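You operate a simulated robot arm through the tools that you are given. There is no shell and no other tool.

The job below is to be done with a simulated robot arm. You get a single attempt, and the scene is never put back.

JOB
Put things in order on the door end of the bench. At the end: the grey pad stands on top of the green muller; the blue bowl stands where the white job card stood; the purple tin (marked "STICK WAX") stands where the grey pad stood; the white job card stands where the purple tin stood; whatever was shut is shut again. Leave all else as you found it, and nothing knocked over.

The check looks at the end state, three seconds after you hand in, the way a careful person would. Anything else that was tipped, shoved, dropped, spilled or broken makes it a failure.

ROBOT AND FRAMES
A 7-joint arm with a two-finger parallel gripper, fixed in place. Base frame: the origin is at the foot of the arm, x ahead of it, y to its left, z up; the work surface is at about z = 900. Readings come in mm, degrees, newtons and seconds.
With the tool pointing down near the work surface it reaches from about 100 to 640 mm from the base axis. Its first joint turns from -66.0 to 66.0 degrees. Payload 1.57 kg.
The TCP is the grasp point between the finger pads, 30 mm short of the fingertips. In the tool frame z runs along the fingers and y along their closing line. The gripper opens to 80 mm. The fingers are 17 mm wide and 12 mm thick; the gripper's body (40 by 82 mm) begins 80 mm behind the TCP.
Orientation is that of the tool frame in the base frame, as a unit quaternion [w, x, y, z]. With the fingers straight down and closing along the base's y, the tool's x points along the base's -x, its y along +y and its z along -z.

CONTROLS
- The arm moves only by the tool nudge_tool. Its argument "moves" is a list of rows, each a list of 7 numbers: the shift along the tool's x, y, z in mm, then the turn, a rotation vector about the tool's x, y, z in degrees, then the opening in per cent of the stroke, from 0 (shut) to 100 (fully open). In form: [[tx, ty, tz, rx, ry, rz, hand], ...]. A call has 1 to 20 rows; each row is the pose to reach, as a shift and turn from the pose commanded when the call began, along the tool's axes at that moment. Rows are played at 5 a second. More than 50 mm and 8.6 degrees between two rows, or a gripper value outside its range, and nothing of the call is played. Where a pose cannot be reached the arm comes as near as it can. A force on the tool above 40 N (or 10 N above the force at the start of the call, whichever is more), or a blocked arm, ends the call early, and 0.2 s more pass. Each finger travels about 72 mm/s and halts on what it meets, pressing with about 35 N; the grip force reading is that of the motor and also rises with nothing between the fingers. The clock runs only during rows and for 0.2 s after the last one: add rows that repeat a pose to give the fingers time. The reply holds the time, the measured pose of the TCP, the force on the tool along the base axes, the opening and the grip force, in the units named above and with some noise, with the torque about the TCP (base axes, N m) and any sound that the robot's microphone picked up.
- Cameras (640 x 400 px; columns grow to the right, rows downward): "scene" is fixed at [43.5, 423.7, 1429.7]; the picture's right is [-0.86, -0.51, 0.00], its down [-0.25, 0.42, -0.87] and it looks along [0.44, -0.75, -0.48] (base axes); focal length 343 px, centre (320, 200). "wrist" rides on the gripper at [72, -7, -122] in the tool frame; the picture's right is [0.09, 1.00, 0.00], its down [-0.84, 0.08, -0.54] and it looks along [-0.54, 0.05, 0.84] (tool axes); focal length 238 px, centre (320, 200).
- capture(camera): a new picture of that camera. It takes no simulated time.
- measure_at(camera, pixels): for up to 12 pixels [column, row] of the newest picture of that camera ("zoom" is the newest enlarged one), the place [x, y, z] in the base frame of the surface seen there, good to about 2 mm, but the place of the scene camera against the robot may be out by one fixed shift of up to 12 mm in any direction. It takes no simulated time.
- zoom(camera, box): a new picture of the part [left, top, right, bottom] of that camera's present view, enlarged. It takes no simulated time.
- hand_in(): hands the job in; it is judged then, once.

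Open the gripper and draw the arm clear of the work before you hand the job in, unless the task says otherwise.

The tools are called after ">>>" by a JSON object that holds its "api" and its "payload". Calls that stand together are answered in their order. nudge_tool: Moves the arm, as the interface text tells. Its arguments: {"type":"object","properties":{"moves":{"type":"array","items":{"type":"array","items":{"type":"number"}}}},"required":["moves"]} The other tools are called the same way: capture (camera) takes a picture; measure_at (camera, pixels) gives the place of the surface under pixels of a picture; zoom (camera, box) takes an enlarged picture of a part of a camera's view; hand_in () hands the job in.

At the start:

```text
clock: 0.0
tcp_pos: [378.9, -85.4, 1214.4]
orientation: [0.0, 0.0, 1.0, 0.0]
contact_force: [0.1, 0.4, -0.7]
ft_torque: [-0.02, -0.02, 0.02]
grip_width: 80.1
grip_force: 0.1
```

scene: 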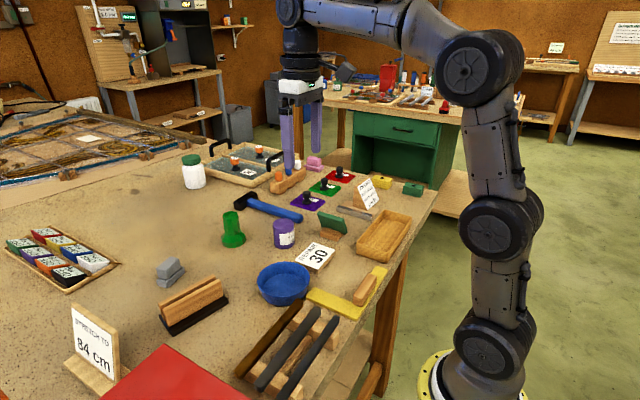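
wrist: 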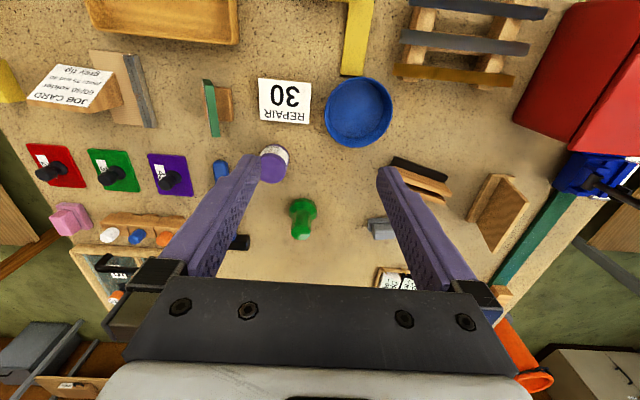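

The scene shows a bench with a blue bowl near (283,283), a purple tin near (284,234), a green muller near (232,230), a grey pad near (170,272), and a white job card near (368,193). I zoom in to look at details.

>>> {"api": "zoom", "payload": {"camera": "scene", "box": [140, 180, 300, 280]}}

>>> {"api": "zoom", "payload": {"camera": "scene", "box": [280, 140, 440, 240]}}

>>> {"api": "zoom", "payload": {"camera": "scene", "box": [140, 220, 400, 400]}}

>>> {"api": "capture", "payload": {"camera": "wrist"}}

```text
4.00 times, centred on (220, 230) of scene
```

zoom: 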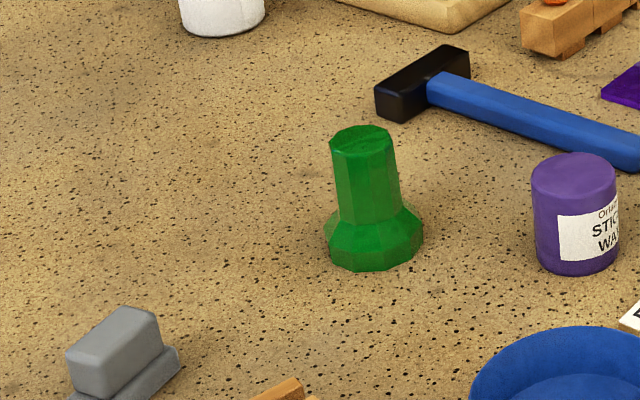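

```text
4.00 times, centred on (360, 190) of scene
```

zoom: 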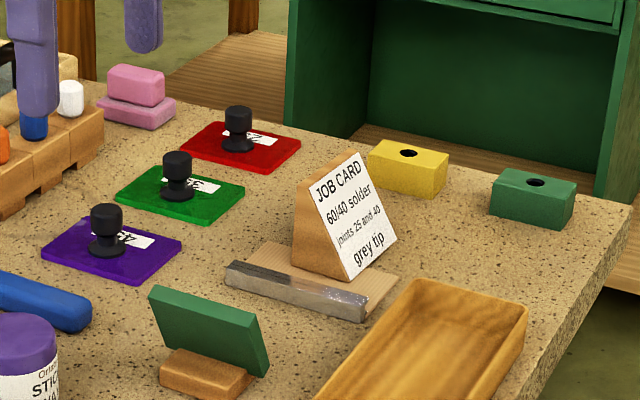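

```text
2.22 times, centred on (270, 310) of scene
```

zoom: 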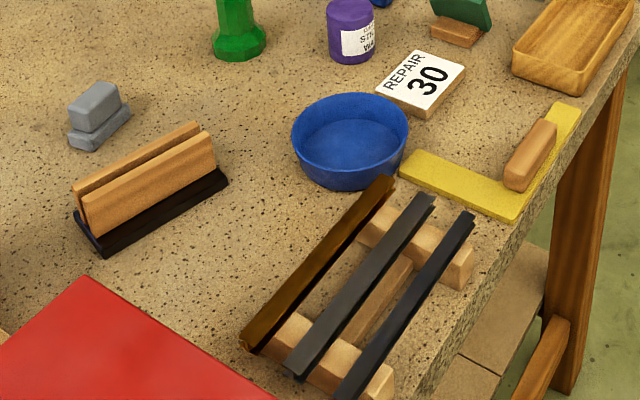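

```text
taken
```

wrist: 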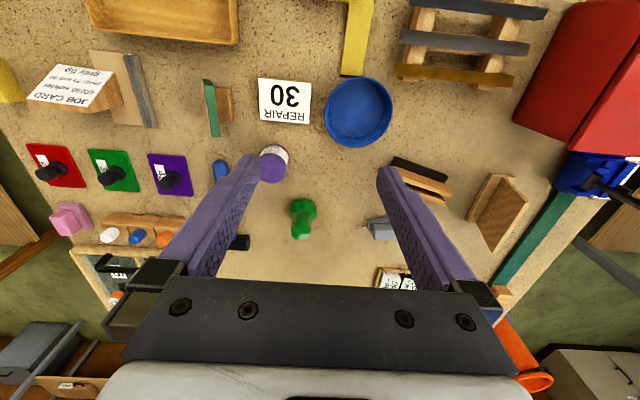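

The wrist picture shows the job card at about (70,90), bowl (358,110), tin (274,162), muller (303,218), and grey pad (382,228). I measure these from the wrist camera, which is the one fixed to the robot frame.

>>> {"api": "measure_at", "payload": {"camera": "wrist", "pixels": [[357, 105], [358, 79], [357, 146], [326, 110], [391, 110], [270, 165], [303, 206], [302, 232], [376, 228], [388, 234], [75, 80], [113, 95]]}}

>>> {"api": "zoom", "payload": {"camera": "wrist", "box": [240, 130, 440, 255]}}

>>> {"api": "zoom", "payload": {"camera": "wrist", "box": [0, 30, 240, 180]}}

```text
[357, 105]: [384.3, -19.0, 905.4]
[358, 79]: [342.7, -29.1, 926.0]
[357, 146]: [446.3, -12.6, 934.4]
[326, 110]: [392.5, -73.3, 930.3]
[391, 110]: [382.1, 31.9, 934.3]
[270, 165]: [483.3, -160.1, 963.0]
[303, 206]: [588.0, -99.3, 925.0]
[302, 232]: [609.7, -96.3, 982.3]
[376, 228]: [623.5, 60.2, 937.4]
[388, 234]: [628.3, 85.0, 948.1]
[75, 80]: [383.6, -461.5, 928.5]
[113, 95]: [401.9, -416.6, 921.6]
```

```text
3.20 times, centred on (340, 192) of wrist
```

zoom: 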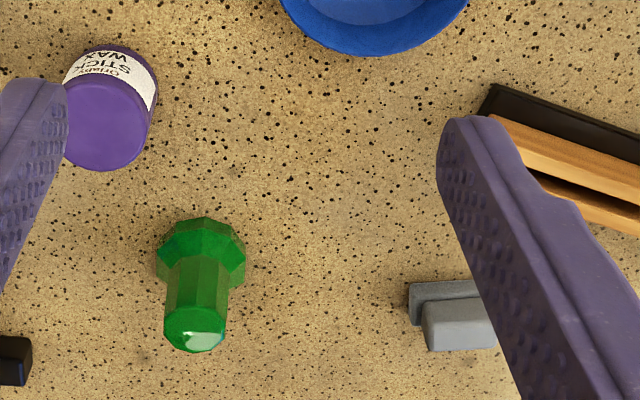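

```text
2.67 times, centred on (120, 105) of wrist
```

zoom: 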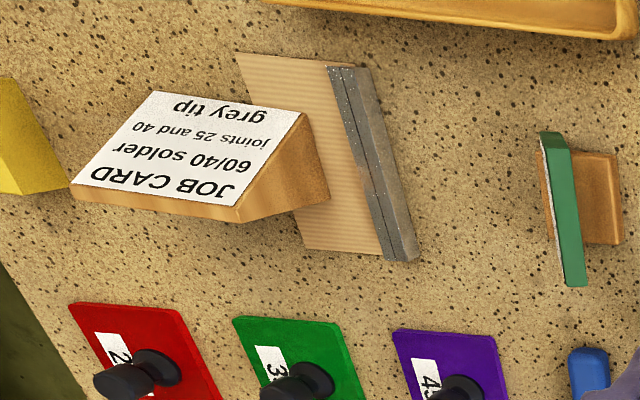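

The card wedge, bowl, tin, muller and pad are located roughly; the pad at around (630,75) is near the reach limit. I move the open gripper above it at height for a closer look.

>>> {"api": "nudge_tool", "payload": {"moves": [[-20, 27, 10, 0, 0, 0, 100], [-40, 54, 20, 0, 0, 0, 100], [-60, 81, 31, 0, 0, 0, 100], [-80, 107, 42, 0, 0, 0, 100], [-100, 134, 53, 0, 0, 0, 100], [-121, 160, 64, 0, 0, 0, 100], [-121, 160, 64, 0, 0, 0, 100]]}}

>>> {"api": "capture", "payload": {"camera": "wrist"}}

>>> {"api": "capture", "payload": {"camera": "scene"}}

```text
clock: 1.6
tcp_pos: [497.9, 76.7, 1150.8]
orientation: [0.0, 0.0, 1.0, 0.0]
contact_force: [-0.2, 0.4, 0.2]
ft_torque: [0.0, 0.01, -0.05]
grip_width: 79.8
grip_force: 0.1
```

```text
taken
```

wrist: 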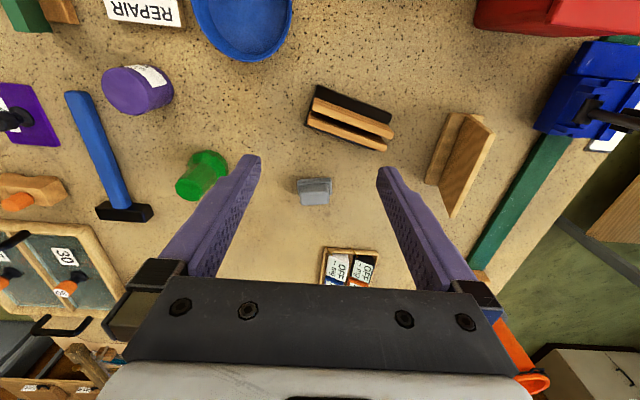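

```text
taken
```

scene: 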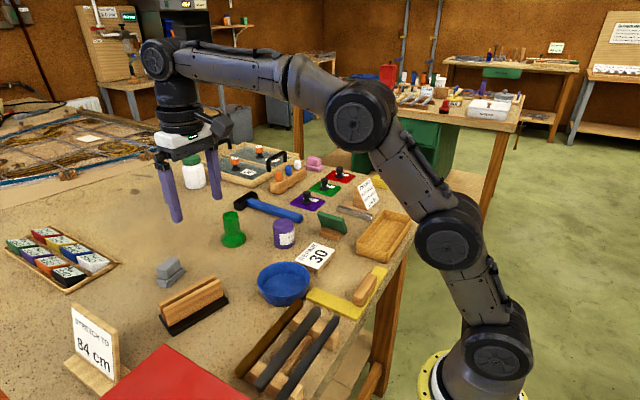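

The grey pad is now clear at (314,190) in the wrist view. I zoom in to take its edges.

>>> {"api": "zoom", "payload": {"camera": "wrist", "box": [274, 165, 354, 215]}}

```text
8.00 times, centred on (314, 190) of wrist
```

zoom: 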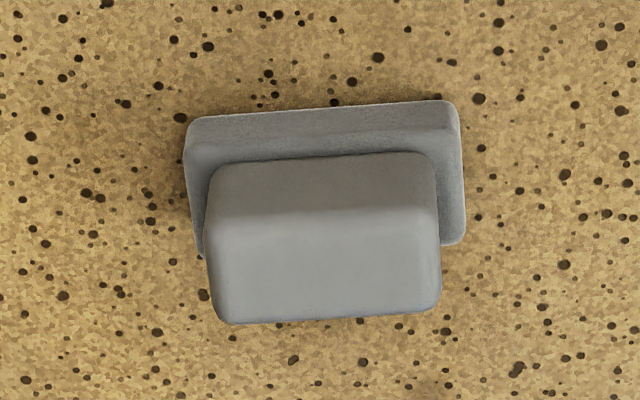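

>>> {"api": "measure_at", "payload": {"camera": "zoom", "pixels": [[195, 118], [448, 102], [200, 240], [455, 240], [215, 175], [425, 160], [218, 215], [436, 210], [232, 318], [432, 305], [325, 265], [320, 130]]}}

>>> {"api": "zoom", "payload": {"camera": "scene", "box": [140, 245, 204, 285]}}

```text
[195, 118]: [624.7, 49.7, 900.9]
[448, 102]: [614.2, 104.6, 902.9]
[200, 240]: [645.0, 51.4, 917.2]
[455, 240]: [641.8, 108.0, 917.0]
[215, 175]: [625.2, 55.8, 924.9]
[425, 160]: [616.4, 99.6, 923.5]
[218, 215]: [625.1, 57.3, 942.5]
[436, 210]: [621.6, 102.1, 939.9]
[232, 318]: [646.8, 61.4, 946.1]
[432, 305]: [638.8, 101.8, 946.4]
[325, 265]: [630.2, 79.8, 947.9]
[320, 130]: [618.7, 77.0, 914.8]
```

```text
10.00 times, centred on (172, 265) of scene
```

zoom: 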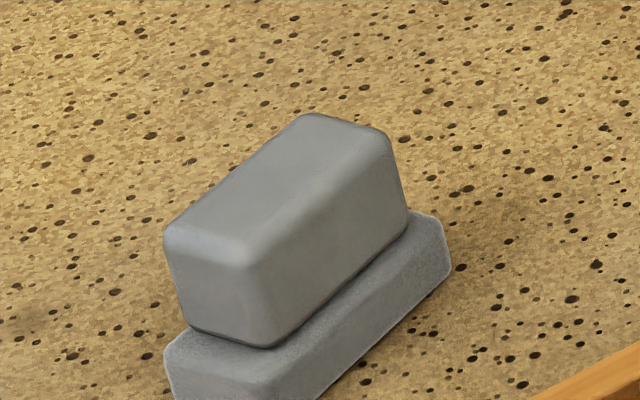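

The pad is about 57 × 32 mm at the base with a 45 × 25 mm upper block, top z≈947, yawed about 11°. Next I move sideways to look at the muller and tin from closer.

>>> {"api": "nudge_tool", "payload": {"moves": [[0, -40, 0, 0, 0, 0, 100], [0, -80, 5, 0, 0, 0, 100], [0, -120, 10, 0, 0, 0, 100], [0, -160, 15, 0, 0, 0, 100], [0, -185, 20, 0, 0, 0, 100], [0, -185, 20, 0, 0, 0, 100]]}}

>>> {"api": "capture", "payload": {"camera": "wrist"}}

>>> {"api": "zoom", "payload": {"camera": "wrist", "box": [270, 150, 366, 210]}}

```text
clock: 3.0
tcp_pos: [500.1, -109.7, 1127.8]
orientation: [-0.001, -0.001, 1.0, 0.0]
contact_force: [0.0, 0.0, 0.0]
ft_torque: [0.04, -0.02, 0.01]
grip_width: 79.8
grip_force: 0.1
```

```text
taken
```

wrist: 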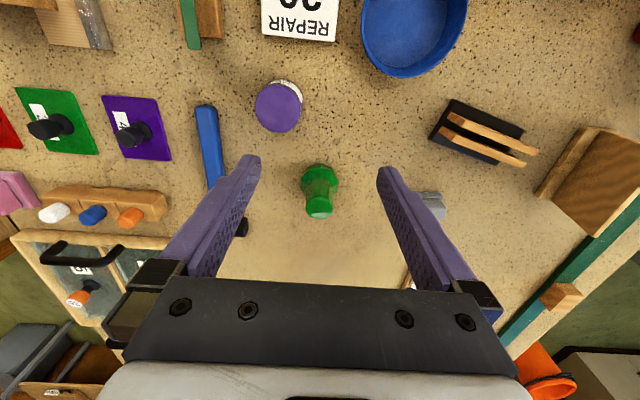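

```text
6.67 times, centred on (318, 180) of wrist
```

zoom: 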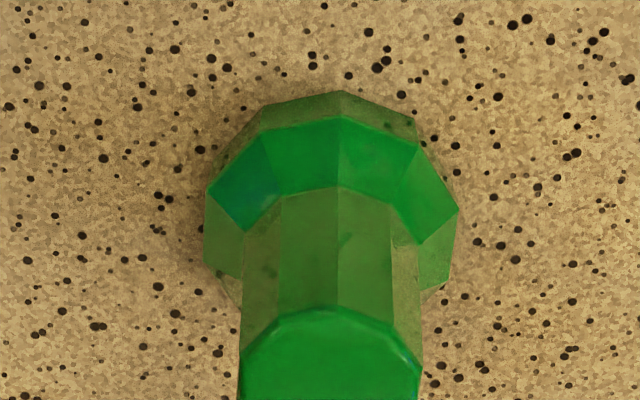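

>>> {"api": "zoom", "payload": {"camera": "wrist", "box": [278, 155, 374, 215]}}

>>> {"api": "measure_at", "payload": {"camera": "wrist", "pixels": [[319, 199], [319, 207], [319, 215], [308, 207], [331, 207], [310, 200], [329, 200], [321, 165], [301, 185], [338, 185], [319, 203], [320, 176]]}}

```text
6.67 times, centred on (326, 185) of wrist
```

zoom: 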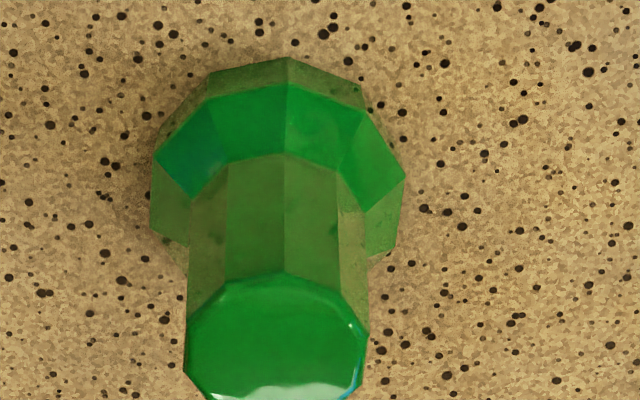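

```text
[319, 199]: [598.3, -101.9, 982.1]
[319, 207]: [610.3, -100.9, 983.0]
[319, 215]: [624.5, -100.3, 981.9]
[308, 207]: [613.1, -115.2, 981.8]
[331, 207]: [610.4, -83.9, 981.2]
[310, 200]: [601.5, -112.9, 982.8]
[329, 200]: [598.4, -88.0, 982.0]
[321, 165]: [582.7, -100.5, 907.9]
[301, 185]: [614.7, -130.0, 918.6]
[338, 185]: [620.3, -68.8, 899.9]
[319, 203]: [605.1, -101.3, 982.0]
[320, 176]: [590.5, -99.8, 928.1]
```

The muller's top is flat at z≈982. I zoom on the top face itself to find its centre, and on the tin.

>>> {"api": "zoom", "payload": {"camera": "wrist", "box": [295, 190, 343, 220]}}

```text
13.33 times, centred on (319, 205) of wrist
```

zoom: 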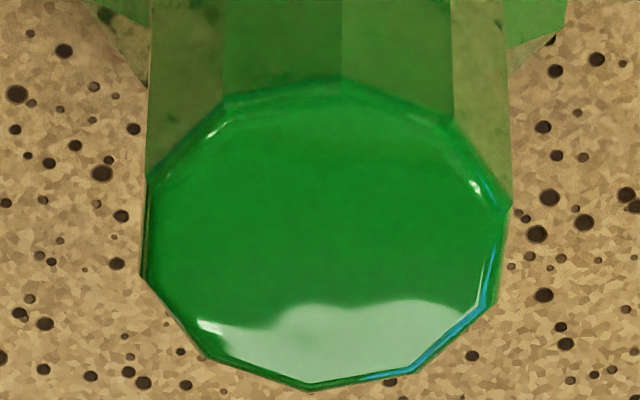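

>>> {"api": "measure_at", "payload": {"camera": "zoom", "pixels": [[330, 95], [320, 378], [155, 235], [500, 235], [200, 140], [450, 130], [210, 350], [415, 362], [325, 235]]}}

>>> {"api": "zoom", "payload": {"camera": "wrist", "box": [246, 72, 310, 137]}}

```text
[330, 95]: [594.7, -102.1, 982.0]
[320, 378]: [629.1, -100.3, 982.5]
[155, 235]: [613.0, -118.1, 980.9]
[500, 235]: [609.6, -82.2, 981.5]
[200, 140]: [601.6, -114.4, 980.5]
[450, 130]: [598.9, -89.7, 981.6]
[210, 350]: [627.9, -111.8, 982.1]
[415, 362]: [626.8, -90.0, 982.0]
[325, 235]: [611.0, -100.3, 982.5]
```

```text
6.15 times, centred on (278, 104) of wrist
```

zoom: 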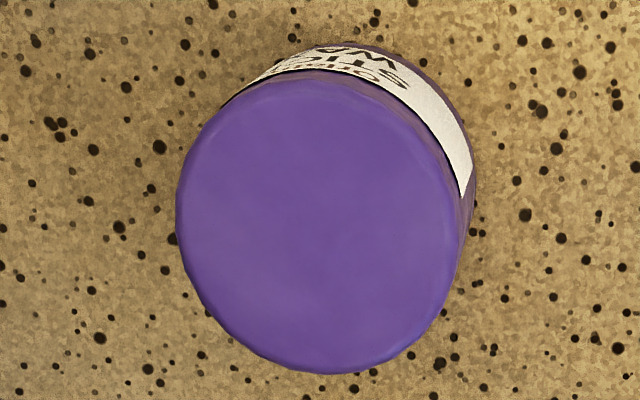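

The muller top centre is at about (611.5, −100, 982), diameter about 35 mm. Now I measure the tin's top rim in the zoom.

>>> {"api": "measure_at", "payload": {"camera": "zoom", "pixels": [[182, 230], [458, 230], [320, 85], [320, 368], [320, 230], [222, 330], [430, 130], [230, 125], [420, 320], [470, 200], [400, 55], [350, 70]]}}

>>> {"api": "measure_at", "payload": {"camera": "wrist", "pixels": [[415, 30], [405, 76], [364, 40], [462, 40], [300, 130], [230, 120], [206, 112], [210, 185]]}}

```text
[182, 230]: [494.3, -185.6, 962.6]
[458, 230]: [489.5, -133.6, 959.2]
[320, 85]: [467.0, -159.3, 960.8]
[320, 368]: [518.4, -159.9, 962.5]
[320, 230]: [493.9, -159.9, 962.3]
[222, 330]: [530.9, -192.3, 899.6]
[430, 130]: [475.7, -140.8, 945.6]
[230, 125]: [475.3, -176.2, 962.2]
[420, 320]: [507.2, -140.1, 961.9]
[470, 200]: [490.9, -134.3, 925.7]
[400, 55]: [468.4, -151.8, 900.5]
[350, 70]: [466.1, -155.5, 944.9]
```

```text
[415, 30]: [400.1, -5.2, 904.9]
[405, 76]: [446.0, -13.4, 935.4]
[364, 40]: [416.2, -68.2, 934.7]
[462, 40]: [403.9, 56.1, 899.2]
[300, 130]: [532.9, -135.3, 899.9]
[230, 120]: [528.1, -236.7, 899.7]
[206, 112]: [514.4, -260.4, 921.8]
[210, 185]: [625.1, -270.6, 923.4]
```

The tin's centre is about (492.5, −159.7), diameter 52 mm, top z≈962. I now move over toward the job card to see how it stands relative to the wooden plate.

>>> {"api": "nudge_tool", "payload": {"moves": [[19, -32, 0, 0, 0, 0, 100], [38, -64, 0, 0, 0, 0, 100], [57, -97, 0, 0, 0, 0, 100], [76, -129, 0, 0, 0, 0, 100], [94, -161, 0, 0, 0, 0, 100], [113, -193, 0, 0, 0, 0, 100], [132, -225, 0, 0, 0, 0, 100], [151, -258, 0, 0, 0, 0, 100], [170, -290, 0, 0, 0, 0, 100], [170, -290, 0, 0, 0, 0, 100]]}}

>>> {"api": "capture", "payload": {"camera": "wrist"}}

>>> {"api": "capture", "payload": {"camera": "scene"}}

```text
clock: 5.2
tcp_pos: [333.1, -399.6, 1130.7]
orientation: [0.0, 0.0, 1.0, 0.0]
contact_force: [-0.2, -0.3, -0.1]
ft_torque: [-0.02, 0.03, 0.01]
grip_width: 80.1
grip_force: 0.1
```

```text
taken
```

wrist: 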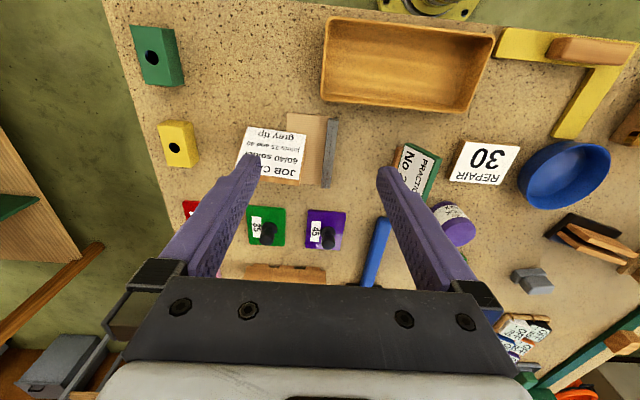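

```text
taken
```

scene: 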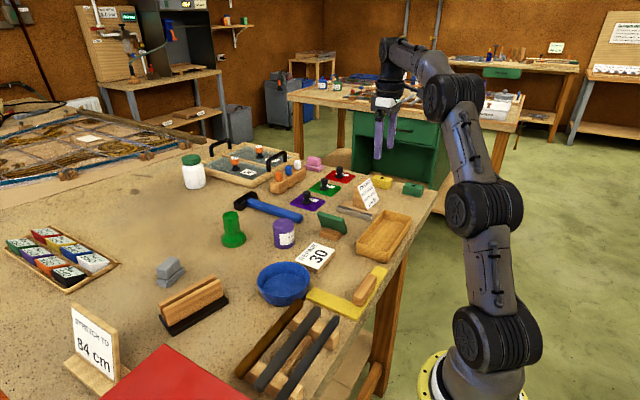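

The card at (268,155) is partly behind the left finger in this view. I shift the arm further along −y and nearer the base to see it between the fingers.

>>> {"api": "nudge_tool", "payload": {"moves": [[10, -25, 0, 0, 0, 0, 100], [20, -50, 0, 0, 0, 0, 100], [25, -62, 0, 0, 0, 0, 100], [25, -62, 0, 0, 0, 0, 100]]}}

>>> {"api": "capture", "payload": {"camera": "wrist"}}

>>> {"api": "zoom", "payload": {"camera": "wrist", "box": [240, 95, 400, 195]}}

>>> {"api": "zoom", "payload": {"camera": "scene", "box": [320, 165, 400, 215]}}

```text
clock: 6.2
tcp_pos: [305.1, -463.0, 1129.8]
orientation: [0.0, 0.001, 1.0, 0.0]
contact_force: [0.7, -1.5, 0.8]
ft_torque: [0.0, 0.02, 0.03]
grip_width: 80.0
grip_force: 0.1
```

```text
taken
```

wrist: 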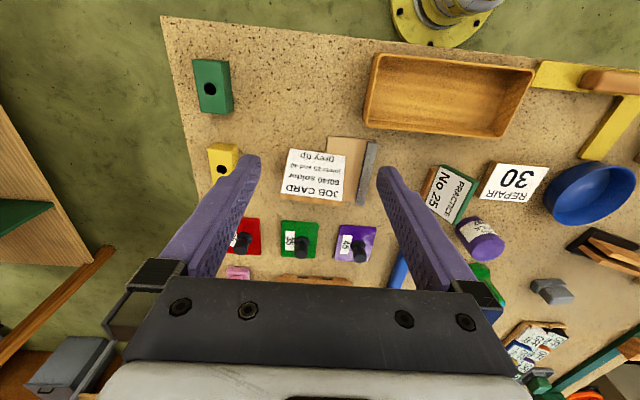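

```text
4.00 times, centred on (320, 145) of wrist
```

zoom: 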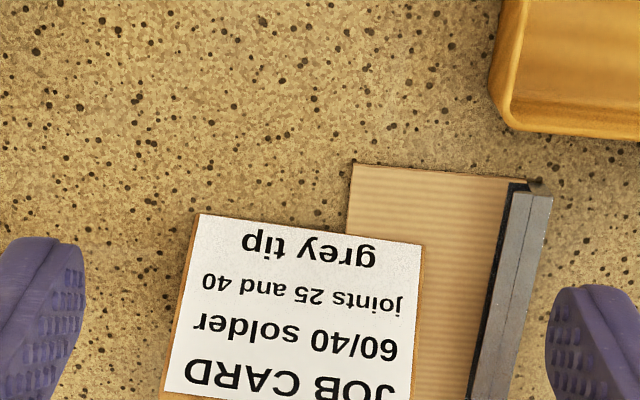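

```text
8.00 times, centred on (360, 190) of scene
```

zoom: 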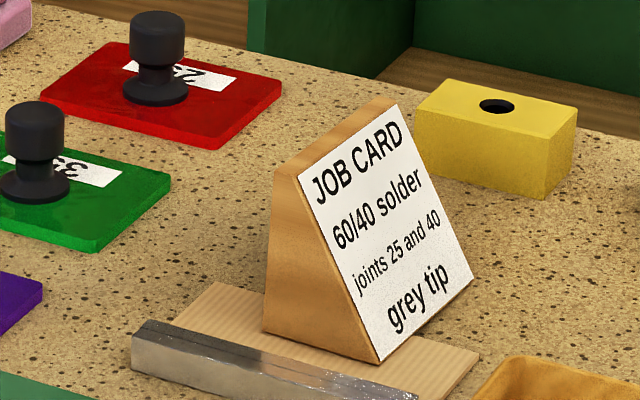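

The card's wedge appears to overlap the wooden plate with the steel edge. I measure points on the card, its low edge, the plate and bench around it.

>>> {"api": "zoom", "payload": {"camera": "wrist", "box": [260, 120, 400, 220]}}

>>> {"api": "measure_at", "payload": {"camera": "zoom", "pixels": [[140, 140], [385, 170], [108, 345], [365, 370], [360, 140], [440, 130], [330, 90], [440, 240], [320, 82], [490, 240], [300, 135], [250, 130]]}}

```text
4.00 times, centred on (330, 170) of wrist
```

zoom: 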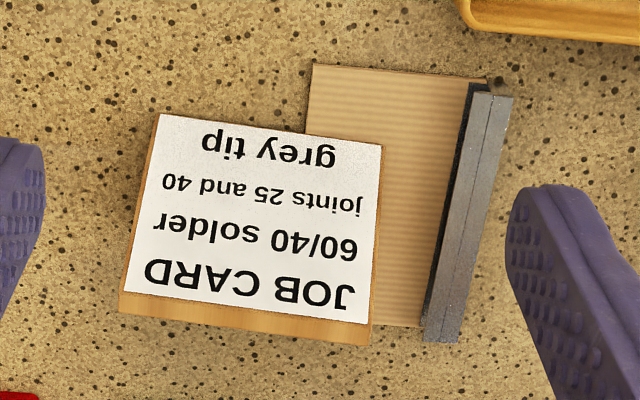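

```text
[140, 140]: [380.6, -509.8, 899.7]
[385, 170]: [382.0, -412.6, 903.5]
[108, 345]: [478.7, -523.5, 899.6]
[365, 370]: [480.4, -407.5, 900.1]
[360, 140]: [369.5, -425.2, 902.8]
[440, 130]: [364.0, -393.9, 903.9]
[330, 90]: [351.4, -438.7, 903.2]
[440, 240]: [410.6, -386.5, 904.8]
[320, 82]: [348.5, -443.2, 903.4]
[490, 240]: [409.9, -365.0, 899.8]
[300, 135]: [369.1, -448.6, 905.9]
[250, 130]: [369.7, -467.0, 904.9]
```

The plate is thin (top z≈903). I take more precise points on the card faces and look for a tilt, and check neighbouring objects' clearances.

>>> {"api": "measure_at", "payload": {"camera": "zoom", "pixels": [[165, 122], [370, 152], [150, 200], [372, 220], [132, 280], [365, 310], [125, 300], [365, 335], [260, 215], [310, 130], [400, 300], [415, 318]]}}

>>> {"api": "zoom", "payload": {"camera": "scene", "box": [345, 175, 385, 215]}}

>>> {"api": "zoom", "payload": {"camera": "wrist", "box": [180, 40, 420, 280]}}

```text
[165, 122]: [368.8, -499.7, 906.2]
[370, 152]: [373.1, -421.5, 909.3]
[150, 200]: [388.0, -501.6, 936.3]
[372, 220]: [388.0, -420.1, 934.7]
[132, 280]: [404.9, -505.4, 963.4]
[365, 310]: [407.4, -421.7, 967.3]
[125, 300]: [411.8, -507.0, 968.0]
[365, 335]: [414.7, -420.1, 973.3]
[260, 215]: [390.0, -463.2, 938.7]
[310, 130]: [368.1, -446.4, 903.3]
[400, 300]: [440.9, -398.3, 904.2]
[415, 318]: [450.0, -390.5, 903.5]
```

```text
10.00 times, centred on (365, 195) of scene
```

zoom: 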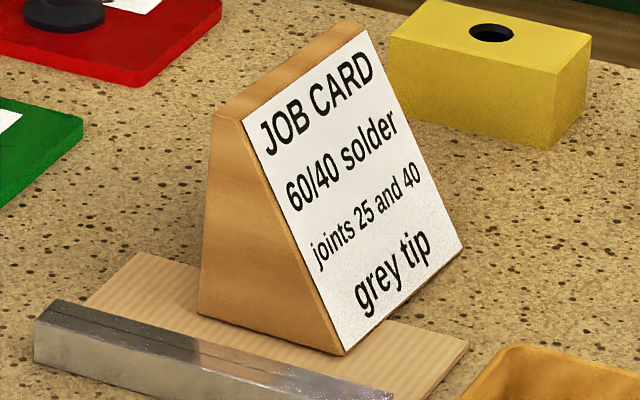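

```text
1.67 times, centred on (300, 160) of wrist
```

zoom: 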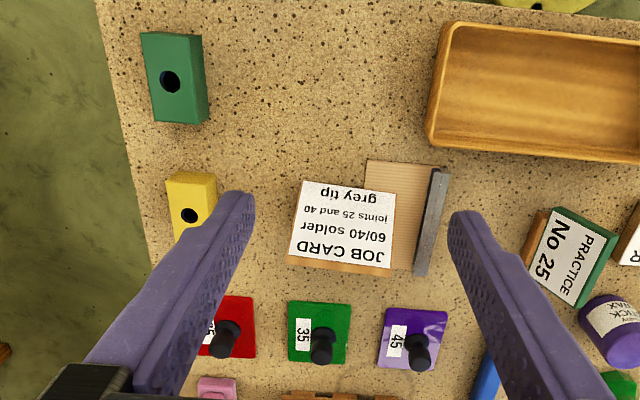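

The card is a wedge: back vertical, front sloped about 28°, around 86 mm wide in y (too wide for the gripper), about 48 mm deep at its foot and 10 mm at the top (z≈972). Now I measure neighbours around it: yellow block, stamps, tray, bar, and PRACTICE card.

>>> {"api": "measure_at", "payload": {"camera": "wrist", "pixels": [[222, 146], [237, 150], [234, 172], [248, 219], [298, 221], [285, 222], [355, 227], [366, 126], [374, 143], [359, 205], [440, 167], [428, 205]]}}

>>> {"api": "zoom", "payload": {"camera": "wrist", "box": [220, 190, 400, 290]}}

```text
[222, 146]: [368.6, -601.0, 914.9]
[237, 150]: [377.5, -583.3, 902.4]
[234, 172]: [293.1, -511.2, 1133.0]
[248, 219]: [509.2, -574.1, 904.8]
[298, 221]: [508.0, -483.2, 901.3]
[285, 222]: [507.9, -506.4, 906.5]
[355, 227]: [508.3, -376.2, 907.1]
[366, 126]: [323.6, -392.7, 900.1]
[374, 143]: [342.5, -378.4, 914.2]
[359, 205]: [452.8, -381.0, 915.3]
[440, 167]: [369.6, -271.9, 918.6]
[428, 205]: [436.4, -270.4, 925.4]
```

```text
3.56 times, centred on (310, 240) of wrist
```

zoom: 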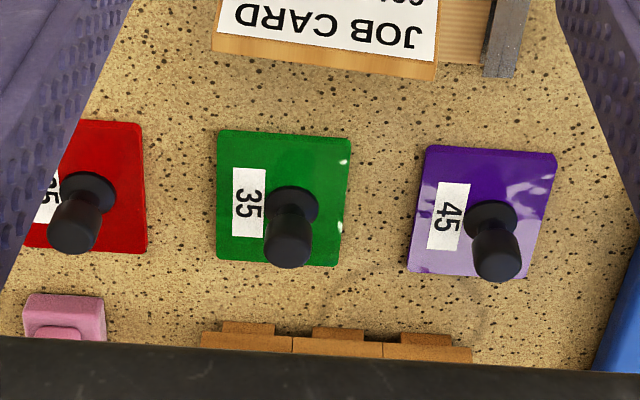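

The bowl's future spot is clear: stamps start at x≈507, yellow block at y≈−583, bar at y≈−390. I start with the pad: I carry the open gripper back at height to above it for a steeper look.

>>> {"api": "nudge_tool", "payload": {"moves": [[-19, 36, 2, 0, 0, 0, 100], [-38, 72, 4, 0, 0, 0, 100], [-57, 108, 6, 0, 0, 0, 100], [-76, 144, 8, 0, 0, 0, 100], [-95, 180, 10, 0, 0, 0, 100], [-114, 217, 12, 0, 0, 0, 100], [-133, 253, 14, 0, 0, 0, 100], [-152, 289, 16, 0, 0, 0, 100], [-171, 325, 18, 0, 0, 0, 100], [-190, 361, 20, 0, 0, 0, 100], [-209, 397, 22, 0, 0, 0, 100], [-228, 433, 24, 0, 0, 0, 100], [-247, 469, 26, 0, 0, 0, 100], [-266, 505, 28, 0, 0, -5.6, 100], [-285, 541.4, 30, 0, 0, -11.2, 100], [-285, 541.4, 30, 0, 0, -11.2, 100]]}}

>>> {"api": "capture", "payload": {"camera": "wrist"}}

>>> {"api": "zoom", "payload": {"camera": "wrist", "box": [272, 125, 368, 185]}}

```text
clock: 9.6
tcp_pos: [585.4, 80.6, 1099.7]
orientation: [0.0, -0.099, 0.995, -0.001]
contact_force: [0.5, -0.1, -0.3]
ft_torque: [0.0, -0.01, 0.02]
grip_width: 80.0
grip_force: 0.0
out of reach, approached as far as the arm can: row 15, 16
```

```text
taken
```

wrist: 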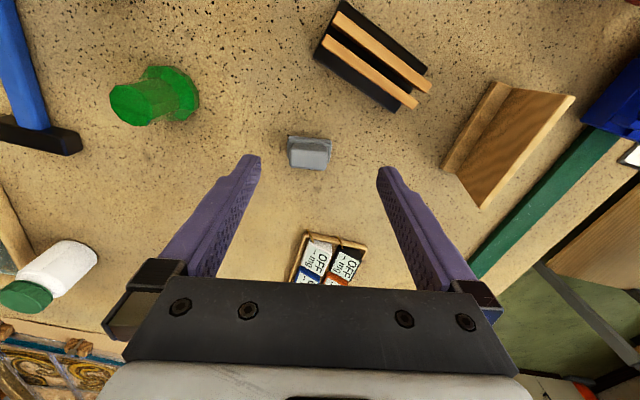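

```text
6.67 times, centred on (320, 155) of wrist
```

zoom: 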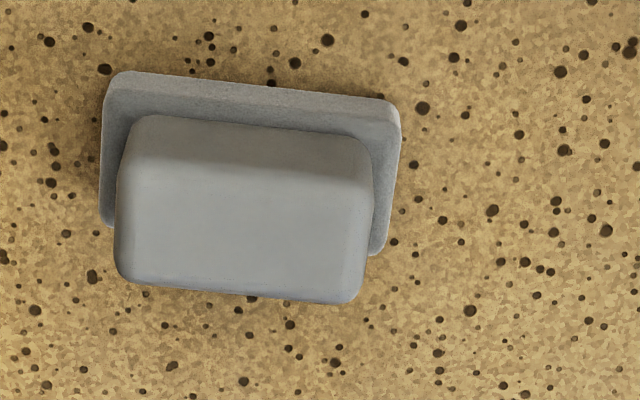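

Row 15 was just out of reach at this height (585 reached); lower down the reach should be longer. The pad lines up properly with the yawed gripper; I measure it again from this steeper view.

>>> {"api": "measure_at", "payload": {"camera": "zoom", "pixels": [[118, 80], [392, 110], [108, 218], [378, 248], [150, 122], [360, 140], [125, 180], [370, 190], [130, 275], [350, 295], [240, 290], [245, 225]]}}

```text
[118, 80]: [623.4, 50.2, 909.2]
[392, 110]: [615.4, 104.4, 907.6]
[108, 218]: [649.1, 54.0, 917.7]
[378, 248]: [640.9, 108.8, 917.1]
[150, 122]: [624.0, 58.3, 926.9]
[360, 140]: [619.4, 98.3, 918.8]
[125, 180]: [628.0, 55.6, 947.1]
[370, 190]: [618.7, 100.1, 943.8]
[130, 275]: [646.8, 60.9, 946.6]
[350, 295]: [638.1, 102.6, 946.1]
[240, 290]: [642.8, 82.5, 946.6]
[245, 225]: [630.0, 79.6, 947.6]
```

The pad centre is (633, 79.6), upper block ~46 × 24 mm from z 917 to 947. I tilt the fingers 12° outward (about the closing axis, harmless for the grasp) to gain reach, and come down to about z=1000 above it.

>>> {"api": "nudge_tool", "payload": {"moves": [[0, 0, 20, 0, -6, 0, 100], [-10, -2, 40, 0, -12, 0, 100], [-21, -4, 60, 0, -12, 0, 100], [-32, -6, 80, 0, -12, 0, 100], [-42, -8, 100, 0, -12, 0, 100], [-42, -8, 100, 0, -12, 0, 100], [-42, -8, 100, 0, -12, 0, 100]]}}

>>> {"api": "capture", "payload": {"camera": "wrist"}}

>>> {"api": "capture", "payload": {"camera": "scene"}}

```text
clock: 11.2
tcp_pos: [628.3, 80.8, 997.9]
orientation: [0.104, -0.097, 0.99, 0.01]
contact_force: [-0.6, 0.2, 0.1]
ft_torque: [0.02, -0.03, 0.01]
grip_width: 80.2
grip_force: 0.0
```

```text
taken
```

wrist: 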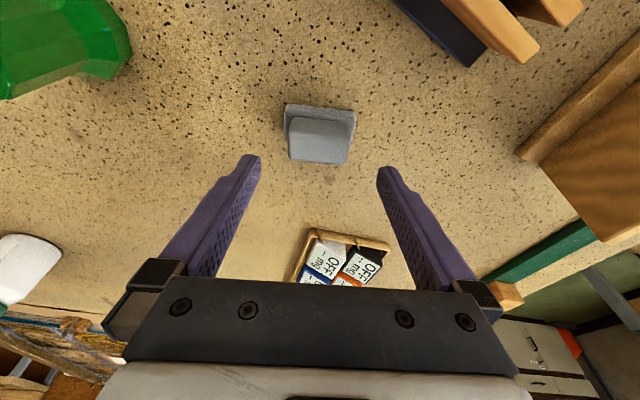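

```text
taken
```

scene: 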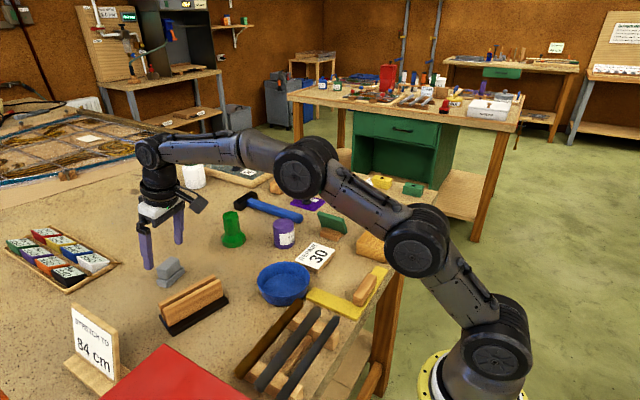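

The tool is now at (628, 81, 998) with the pad centred between the fingers at (320,133). I descend along the base vertical to TCP z≈952 with the tips just above the pad's lower plate, still open.

>>> {"api": "nudge_tool", "payload": {"moves": [[1.5, -0.7, 12, 0, 0, 0, 100], [2.8, -1.4, 24, 0, 0, 0, 100], [4.1, -2, 36, 0, 0, 0, 100], [5.3, -2.1, 45.9, 0, 0, 0, 100], [5.3, -2.1, 45.9, 0, 0, 0, 100]]}}

>>> {"api": "capture", "payload": {"camera": "wrist"}}

>>> {"api": "zoom", "payload": {"camera": "scene", "box": [120, 200, 220, 300]}}

```text
clock: 12.4
tcp_pos: [633.4, 80.2, 951.4]
orientation: [0.104, -0.096, 0.99, 0.01]
contact_force: [0.9, 0.4, 0.5]
ft_torque: [-0.01, 0.01, 0.01]
grip_width: 80.1
grip_force: 0.0
```

```text
taken
```

wrist: 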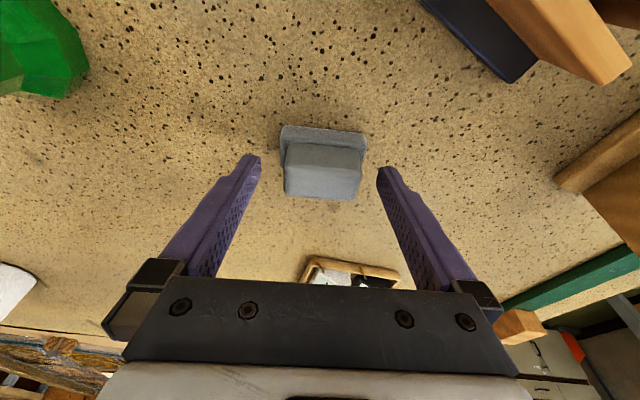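

```text
4.00 times, centred on (170, 250) of scene
```

zoom: 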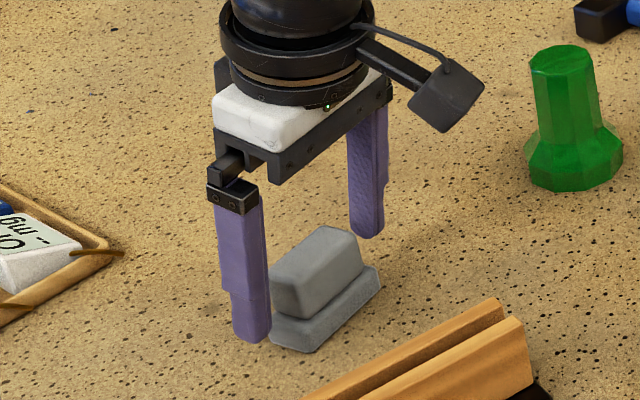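

Fingers straddle the pad's upper block at the right height. I close the gripper on it.

>>> {"api": "nudge_tool", "payload": {"moves": [[0, 0, 0, 0, 0, 0, 65], [0, 0, 0, 0, 0, 0, 50], [0, 0, 0, 0, 0, 0, 40], [0, 0, 0, 0, 0, 0, 40], [0, 0, 0, 0, 0, 0, 40]]}}

>>> {"api": "capture", "payload": {"camera": "wrist"}}

```text
clock: 13.6
tcp_pos: [633.6, 77.4, 953.6]
orientation: [0.103, -0.096, 0.99, 0.01]
contact_force: [0.4, 0.2, -1.5]
ft_torque: [-0.01, 0.0, 0.02]
grip_width: 46.8
grip_force: 35.3
```

```text
taken
```

wrist: 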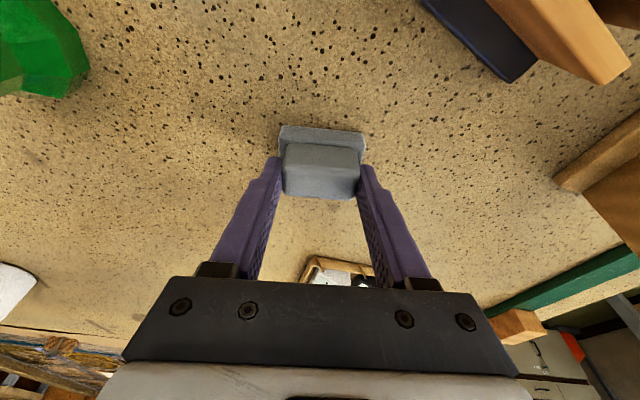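

The grip holds at 46.8 mm with 35 N. I lift straight up in base z by 35 mm and check.

>>> {"api": "nudge_tool", "payload": {"moves": [[-1, 0, -4.9, 0, 0, 0, 40], [-2.1, 0, -9.8, 0, 0, 0, 40], [-4.2, 0, -19.6, 0, 0, 0, 40], [-7.3, 0, -34.2, 0, 0, 0, 40], [-7.3, 0, -34.2, 0, 0, 0, 40]]}}

>>> {"api": "capture", "payload": {"camera": "wrist"}}

>>> {"api": "zoom", "payload": {"camera": "scene", "box": [120, 200, 220, 300]}}

```text
clock: 14.8
tcp_pos: [632.9, 77.7, 988.0]
orientation: [0.104, -0.097, 0.99, 0.01]
contact_force: [0.1, 0.7, -0.8]
ft_torque: [0.0, 0.02, 0.02]
grip_width: 47.2
grip_force: 34.8
```

```text
taken
```

wrist: 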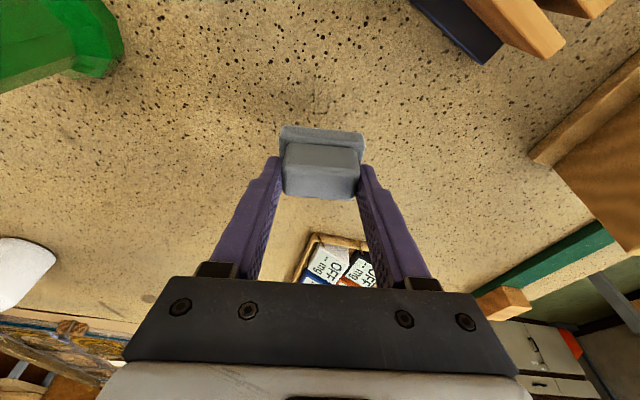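

```text
4.00 times, centred on (170, 250) of scene
```

zoom: 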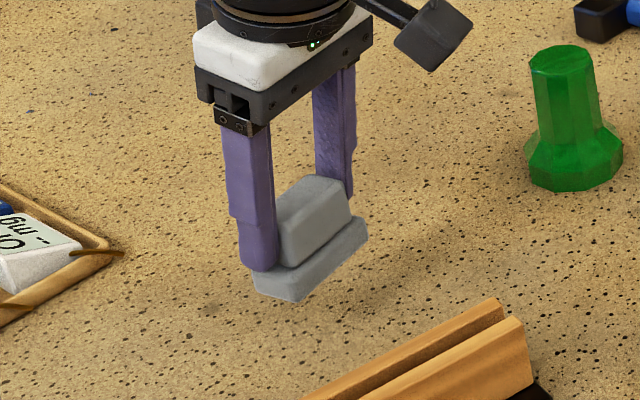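

The pad is lifted cleanly. I measure its top and base edges in the wrist view to learn its offset from the TCP.

>>> {"api": "zoom", "payload": {"camera": "wrist", "box": [272, 120, 368, 205]}}

>>> {"api": "measure_at", "payload": {"camera": "wrist", "pixels": [[284, 129], [362, 135], [281, 142], [362, 150], [288, 172], [358, 178], [288, 192], [352, 197], [320, 195], [320, 172], [320, 136], [320, 185]]}}

```text
4.71 times, centred on (320, 162) of wrist
```

zoom: 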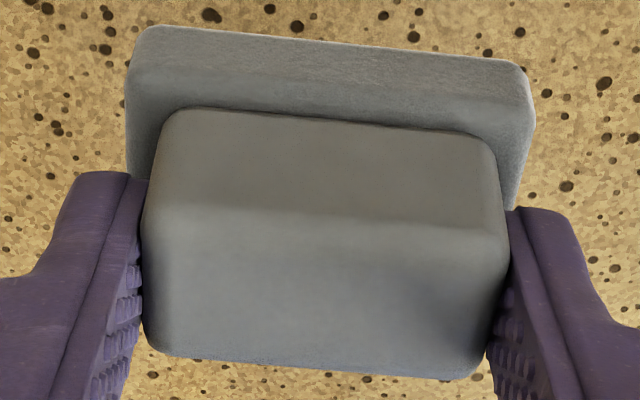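

```text
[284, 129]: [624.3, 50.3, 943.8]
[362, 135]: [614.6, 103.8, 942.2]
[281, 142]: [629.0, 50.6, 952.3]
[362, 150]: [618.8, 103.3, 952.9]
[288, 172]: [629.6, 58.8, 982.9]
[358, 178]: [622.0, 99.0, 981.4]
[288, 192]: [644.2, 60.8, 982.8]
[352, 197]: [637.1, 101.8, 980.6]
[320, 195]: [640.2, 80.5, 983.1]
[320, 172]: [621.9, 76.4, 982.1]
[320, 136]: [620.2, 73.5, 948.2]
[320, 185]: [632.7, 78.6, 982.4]
```

The pad centre is at the TCP within about 1 mm, and its bottom is about 52 mm below the TCP. I raise it, draw in slightly, and swing across at y to just short of the muller with the pad's bottom about 25 mm above the muller top.

>>> {"api": "nudge_tool", "payload": {"moves": [[5.6, 2.1, -25.7, 0, 0, 0, 40], [11.1, 4.3, -51.4, 0, 0, 0, 40], [16.7, 6.4, -77.1, 0, 0, 0, 40], [22.4, -22.8, -78.3, 0, 0, 0, 40], [28.1, -52.1, -79.5, 0, 0, 0, 40], [33.8, -81.3, -80.7, 0, 0, 0, 40], [39.4, -110.5, -82, 0, 0, 0, 40], [45.1, -139.8, -83.2, 0, 0, 0, 40], [50.8, -169, -84.4, 0, 0, 0, 40], [50.8, -169, -84.4, 0, 0, 0, 40], [50.8, -169, -84.4, 0, 0, 0, 40]]}}

>>> {"api": "capture", "payload": {"camera": "wrist"}}

>>> {"api": "zoom", "payload": {"camera": "scene", "box": [170, 140, 300, 260]}}

```text
clock: 17.2
tcp_pos: [600.4, -99.3, 1059.3]
orientation: [0.105, -0.097, 0.99, 0.01]
contact_force: [-0.4, 0.0, 0.1]
ft_torque: [0.03, -0.03, 0.01]
grip_width: 47.0
grip_force: 34.9
```

```text
taken
```

wrist: 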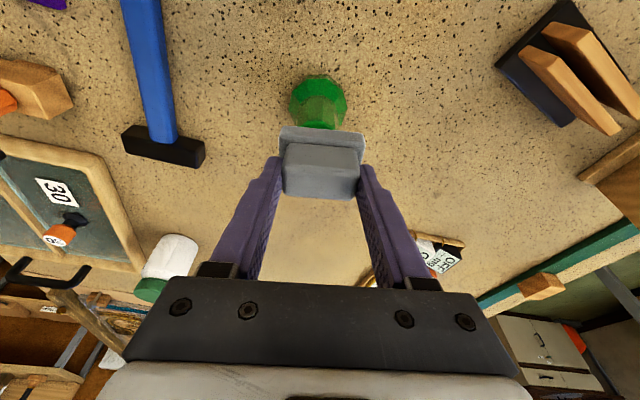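

```text
3.33 times, centred on (235, 200) of scene
```

zoom: 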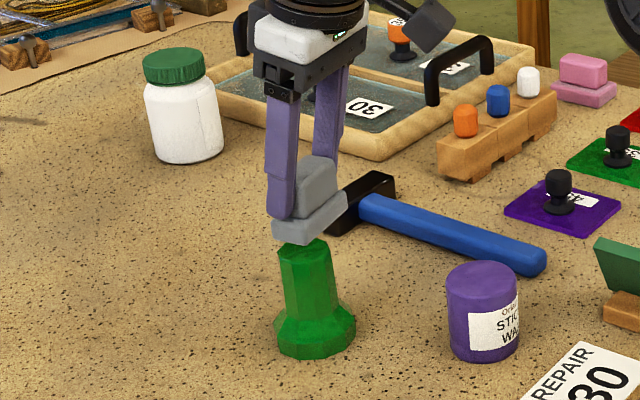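

The pad hovers over the muller, seen at (322,165) with the muller behind at (318,103). I measure the pad's corners again for a fine offset.

>>> {"api": "measure_at", "payload": {"camera": "wrist", "pixels": [[288, 172], [358, 178], [288, 192], [352, 197], [284, 129], [362, 135], [320, 185], [292, 100], [346, 100], [318, 76], [318, 120]]}}

```text
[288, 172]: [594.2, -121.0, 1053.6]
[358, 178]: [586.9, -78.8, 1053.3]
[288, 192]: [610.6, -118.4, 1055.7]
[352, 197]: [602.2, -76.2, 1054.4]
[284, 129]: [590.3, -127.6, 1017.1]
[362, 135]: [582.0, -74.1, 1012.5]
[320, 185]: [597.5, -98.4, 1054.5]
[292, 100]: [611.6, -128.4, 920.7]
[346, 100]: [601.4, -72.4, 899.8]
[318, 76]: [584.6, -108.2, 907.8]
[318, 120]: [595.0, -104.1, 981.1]
```

The pad's centre is at about (598.4, −99), bottom z≈1007; the muller's top centre is (611.8, −100.3, 982). I move 13 mm outward and then down 17 mm to hover about 8 mm above.

>>> {"api": "nudge_tool", "payload": {"moves": [[-6.3, -2, 1.3, 0, 0, 0, 40], [-12.6, -3.9, 2.7, 0, 0, 0, 40], [-12.6, -3.9, 2.7, 0, 0, 0, 40], [-10.8, -3.9, 11, 0, 0, 0, 40], [-9.1, -3.9, 19.3, 0, 0, 0, 40], [-9.1, -3.9, 19.3, 0, 0, 0, 40]]}}

>>> {"api": "capture", "payload": {"camera": "wrist"}}

>>> {"api": "zoom", "payload": {"camera": "scene", "box": [200, 170, 270, 250]}}

```text
clock: 18.6
tcp_pos: [614.6, -101.1, 1041.6]
orientation: [0.104, -0.098, 0.99, 0.011]
contact_force: [0.4, 0.6, 0.0]
ft_torque: [0.02, -0.01, 0.02]
grip_width: 47.0
grip_force: 34.8
```

```text
taken
```

wrist: 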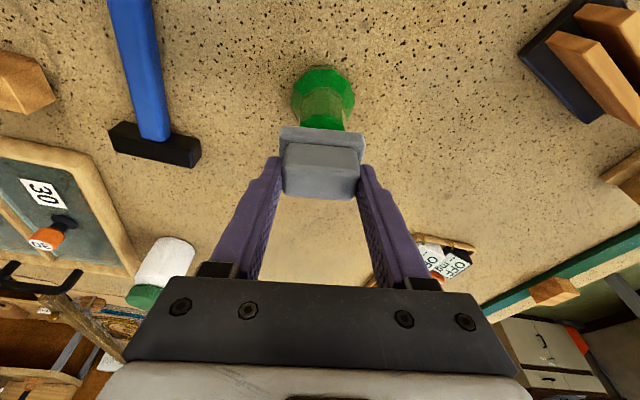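

```text
5.00 times, centred on (235, 210) of scene
```

zoom: 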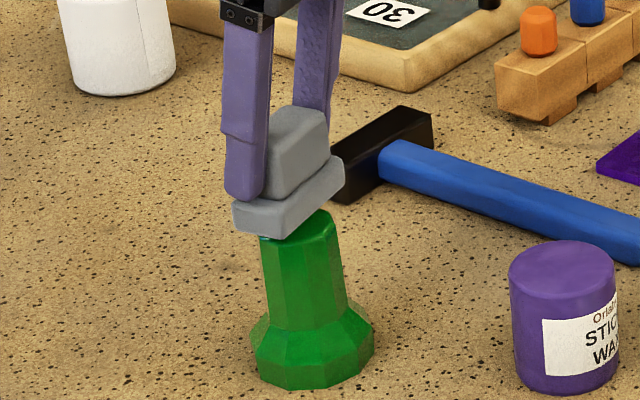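

From the scene zoom the pad seems a bit far to the left/back of the muller top; I verify by measuring pad corners and muller features from both cameras.

>>> {"api": "measure_at", "payload": {"camera": "wrist", "pixels": [[288, 172], [358, 178], [288, 192], [352, 197], [284, 129], [362, 135], [320, 185], [300, 123], [322, 128], [345, 128], [292, 98], [354, 95]]}}

>>> {"api": "measure_at", "payload": {"camera": "zoom", "pixels": [[275, 232], [235, 208], [340, 165], [300, 240], [325, 215], [330, 230], [270, 242], [275, 190], [325, 150], [290, 112], [325, 108], [300, 270]]}}

```text
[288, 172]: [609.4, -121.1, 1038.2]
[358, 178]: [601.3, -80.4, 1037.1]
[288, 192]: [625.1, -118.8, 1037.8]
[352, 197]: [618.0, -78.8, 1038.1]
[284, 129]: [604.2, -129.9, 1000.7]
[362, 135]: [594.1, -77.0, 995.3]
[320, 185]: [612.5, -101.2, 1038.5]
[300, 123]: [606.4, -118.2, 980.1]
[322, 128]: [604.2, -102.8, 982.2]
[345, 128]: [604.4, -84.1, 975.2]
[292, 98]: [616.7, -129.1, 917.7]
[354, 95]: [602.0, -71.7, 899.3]
```

```text
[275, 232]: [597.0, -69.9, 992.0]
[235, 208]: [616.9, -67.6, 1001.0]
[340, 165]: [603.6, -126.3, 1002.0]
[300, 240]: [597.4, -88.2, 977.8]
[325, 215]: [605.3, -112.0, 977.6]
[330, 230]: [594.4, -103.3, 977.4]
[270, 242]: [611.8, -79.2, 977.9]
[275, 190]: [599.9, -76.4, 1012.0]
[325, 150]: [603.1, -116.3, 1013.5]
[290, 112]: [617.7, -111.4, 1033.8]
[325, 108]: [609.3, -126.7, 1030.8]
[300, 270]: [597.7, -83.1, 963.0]
```

Both cameras agree that the pad centre is within 2–3 mm of the muller's axis (wrist: 613.3 vs 611.8). I correct 1.5 mm inward and lower by 7 mm.

>>> {"api": "nudge_tool", "payload": {"moves": [[1.8, 0.3, 1, 0, 0, 0, 40], [2.3, 0.3, 3.7, 0, 0, 0, 40], [2.9, 0.3, 6.5, 0, 0, 0, 40], [2.9, 0.3, 6.5, 0, 0, 0, 40]]}}

>>> {"api": "zoom", "payload": {"camera": "scene", "box": [205, 185, 255, 235]}}

```text
clock: 19.6
tcp_pos: [611.7, -101.9, 1034.8]
orientation: [0.104, -0.097, 0.99, 0.011]
contact_force: [0.4, 1.2, -0.6]
ft_torque: [0.0, -0.01, 0.02]
grip_width: 47.0
grip_force: 34.9
```

```text
8.00 times, centred on (230, 210) of scene
```

zoom: 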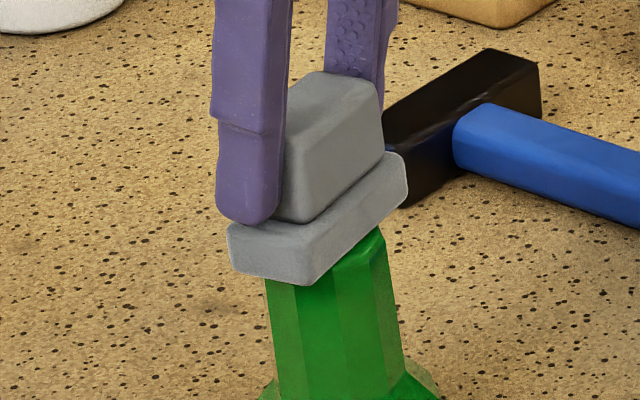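

The pad's bottom is now nearly on the muller top with no contact force. I lower another 1.5 mm and read the force.

>>> {"api": "nudge_tool", "payload": {"moves": [[0.15, 0, 0.75, 0, 0, 0, 40], [0.3, 0, 1.5, 0, 0, 0, 40], [0.3, 0, 1.5, 0, 0, 0, 40]]}}

```text
clock: 20.4
tcp_pos: [612.8, -101.2, 1034.5]
orientation: [0.106, -0.096, 0.99, 0.009]
contact_force: [1.1, -0.4, 4.7]
ft_torque: [-0.03, -0.02, 0.03]
grip_width: 46.9
grip_force: 35.1
```

A contact force of +4.7 N in z shows that the pad has just touched down. I look closely at the contact before opening.

>>> {"api": "zoom", "payload": {"camera": "scene", "box": [205, 185, 255, 235]}}

>>> {"api": "capture", "payload": {"camera": "wrist"}}

```text
8.00 times, centred on (230, 210) of scene
```

zoom: 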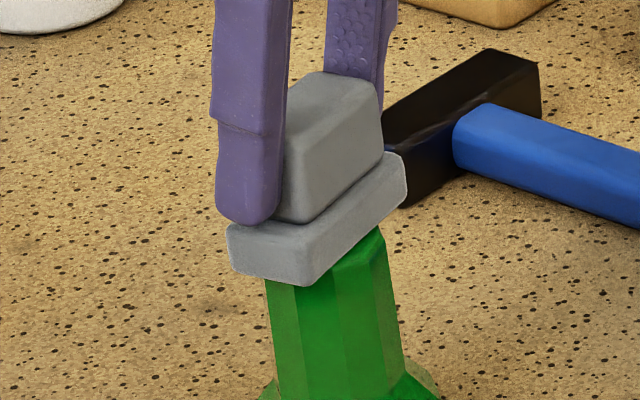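

```text
taken
```

wrist: 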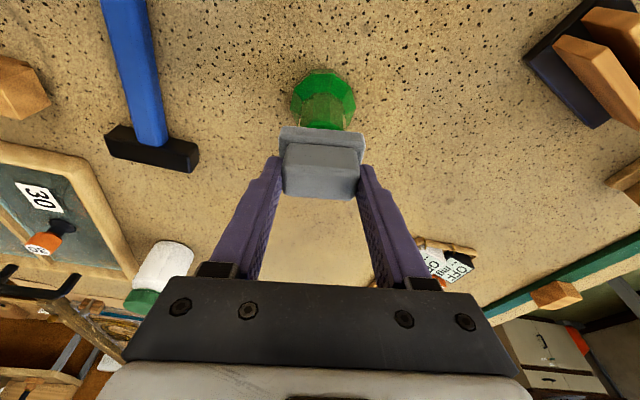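

The pad sits flat on the muller. I open the gripper gently in steps, holding the pose.

>>> {"api": "nudge_tool", "payload": {"moves": [[0.3, 0, 1.5, 0, 0, 0, 60], [0.3, 0, 1.5, 0, 0, 0, 64], [0.3, 0, 1.5, 0, 0, 0, 72], [0.3, 0, 1.5, 0, 0, 0, 85], [0.3, 0, 1.5, 0, 0, 0, 100], [0.3, 0, 1.5, 0, 0, 0, 100]]}}

>>> {"api": "zoom", "payload": {"camera": "scene", "box": [195, 170, 265, 250]}}

>>> {"api": "capture", "payload": {"camera": "wrist"}}

```text
clock: 21.8
tcp_pos: [611.5, -102.4, 1031.5]
orientation: [0.104, -0.097, 0.99, 0.011]
contact_force: [-0.6, 0.5, 0.9]
ft_torque: [-0.02, 0.0, 0.03]
grip_width: 79.8
grip_force: 0.1
```

```text
5.00 times, centred on (230, 210) of scene
```

zoom: 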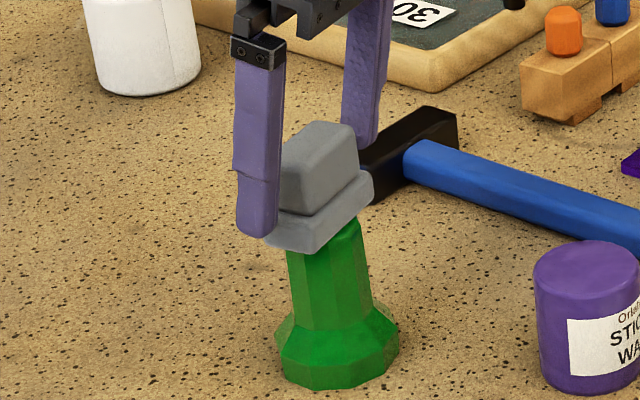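

```text
taken
```

wrist: 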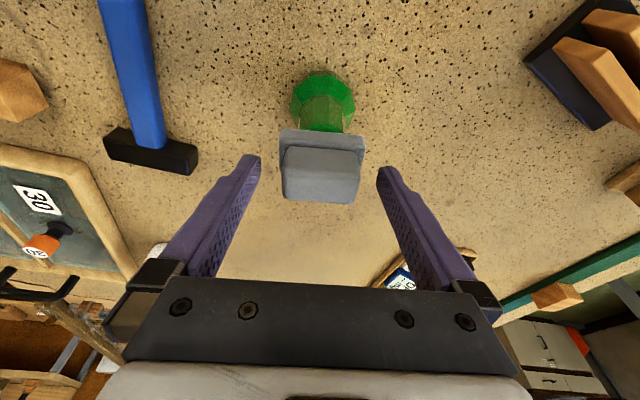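

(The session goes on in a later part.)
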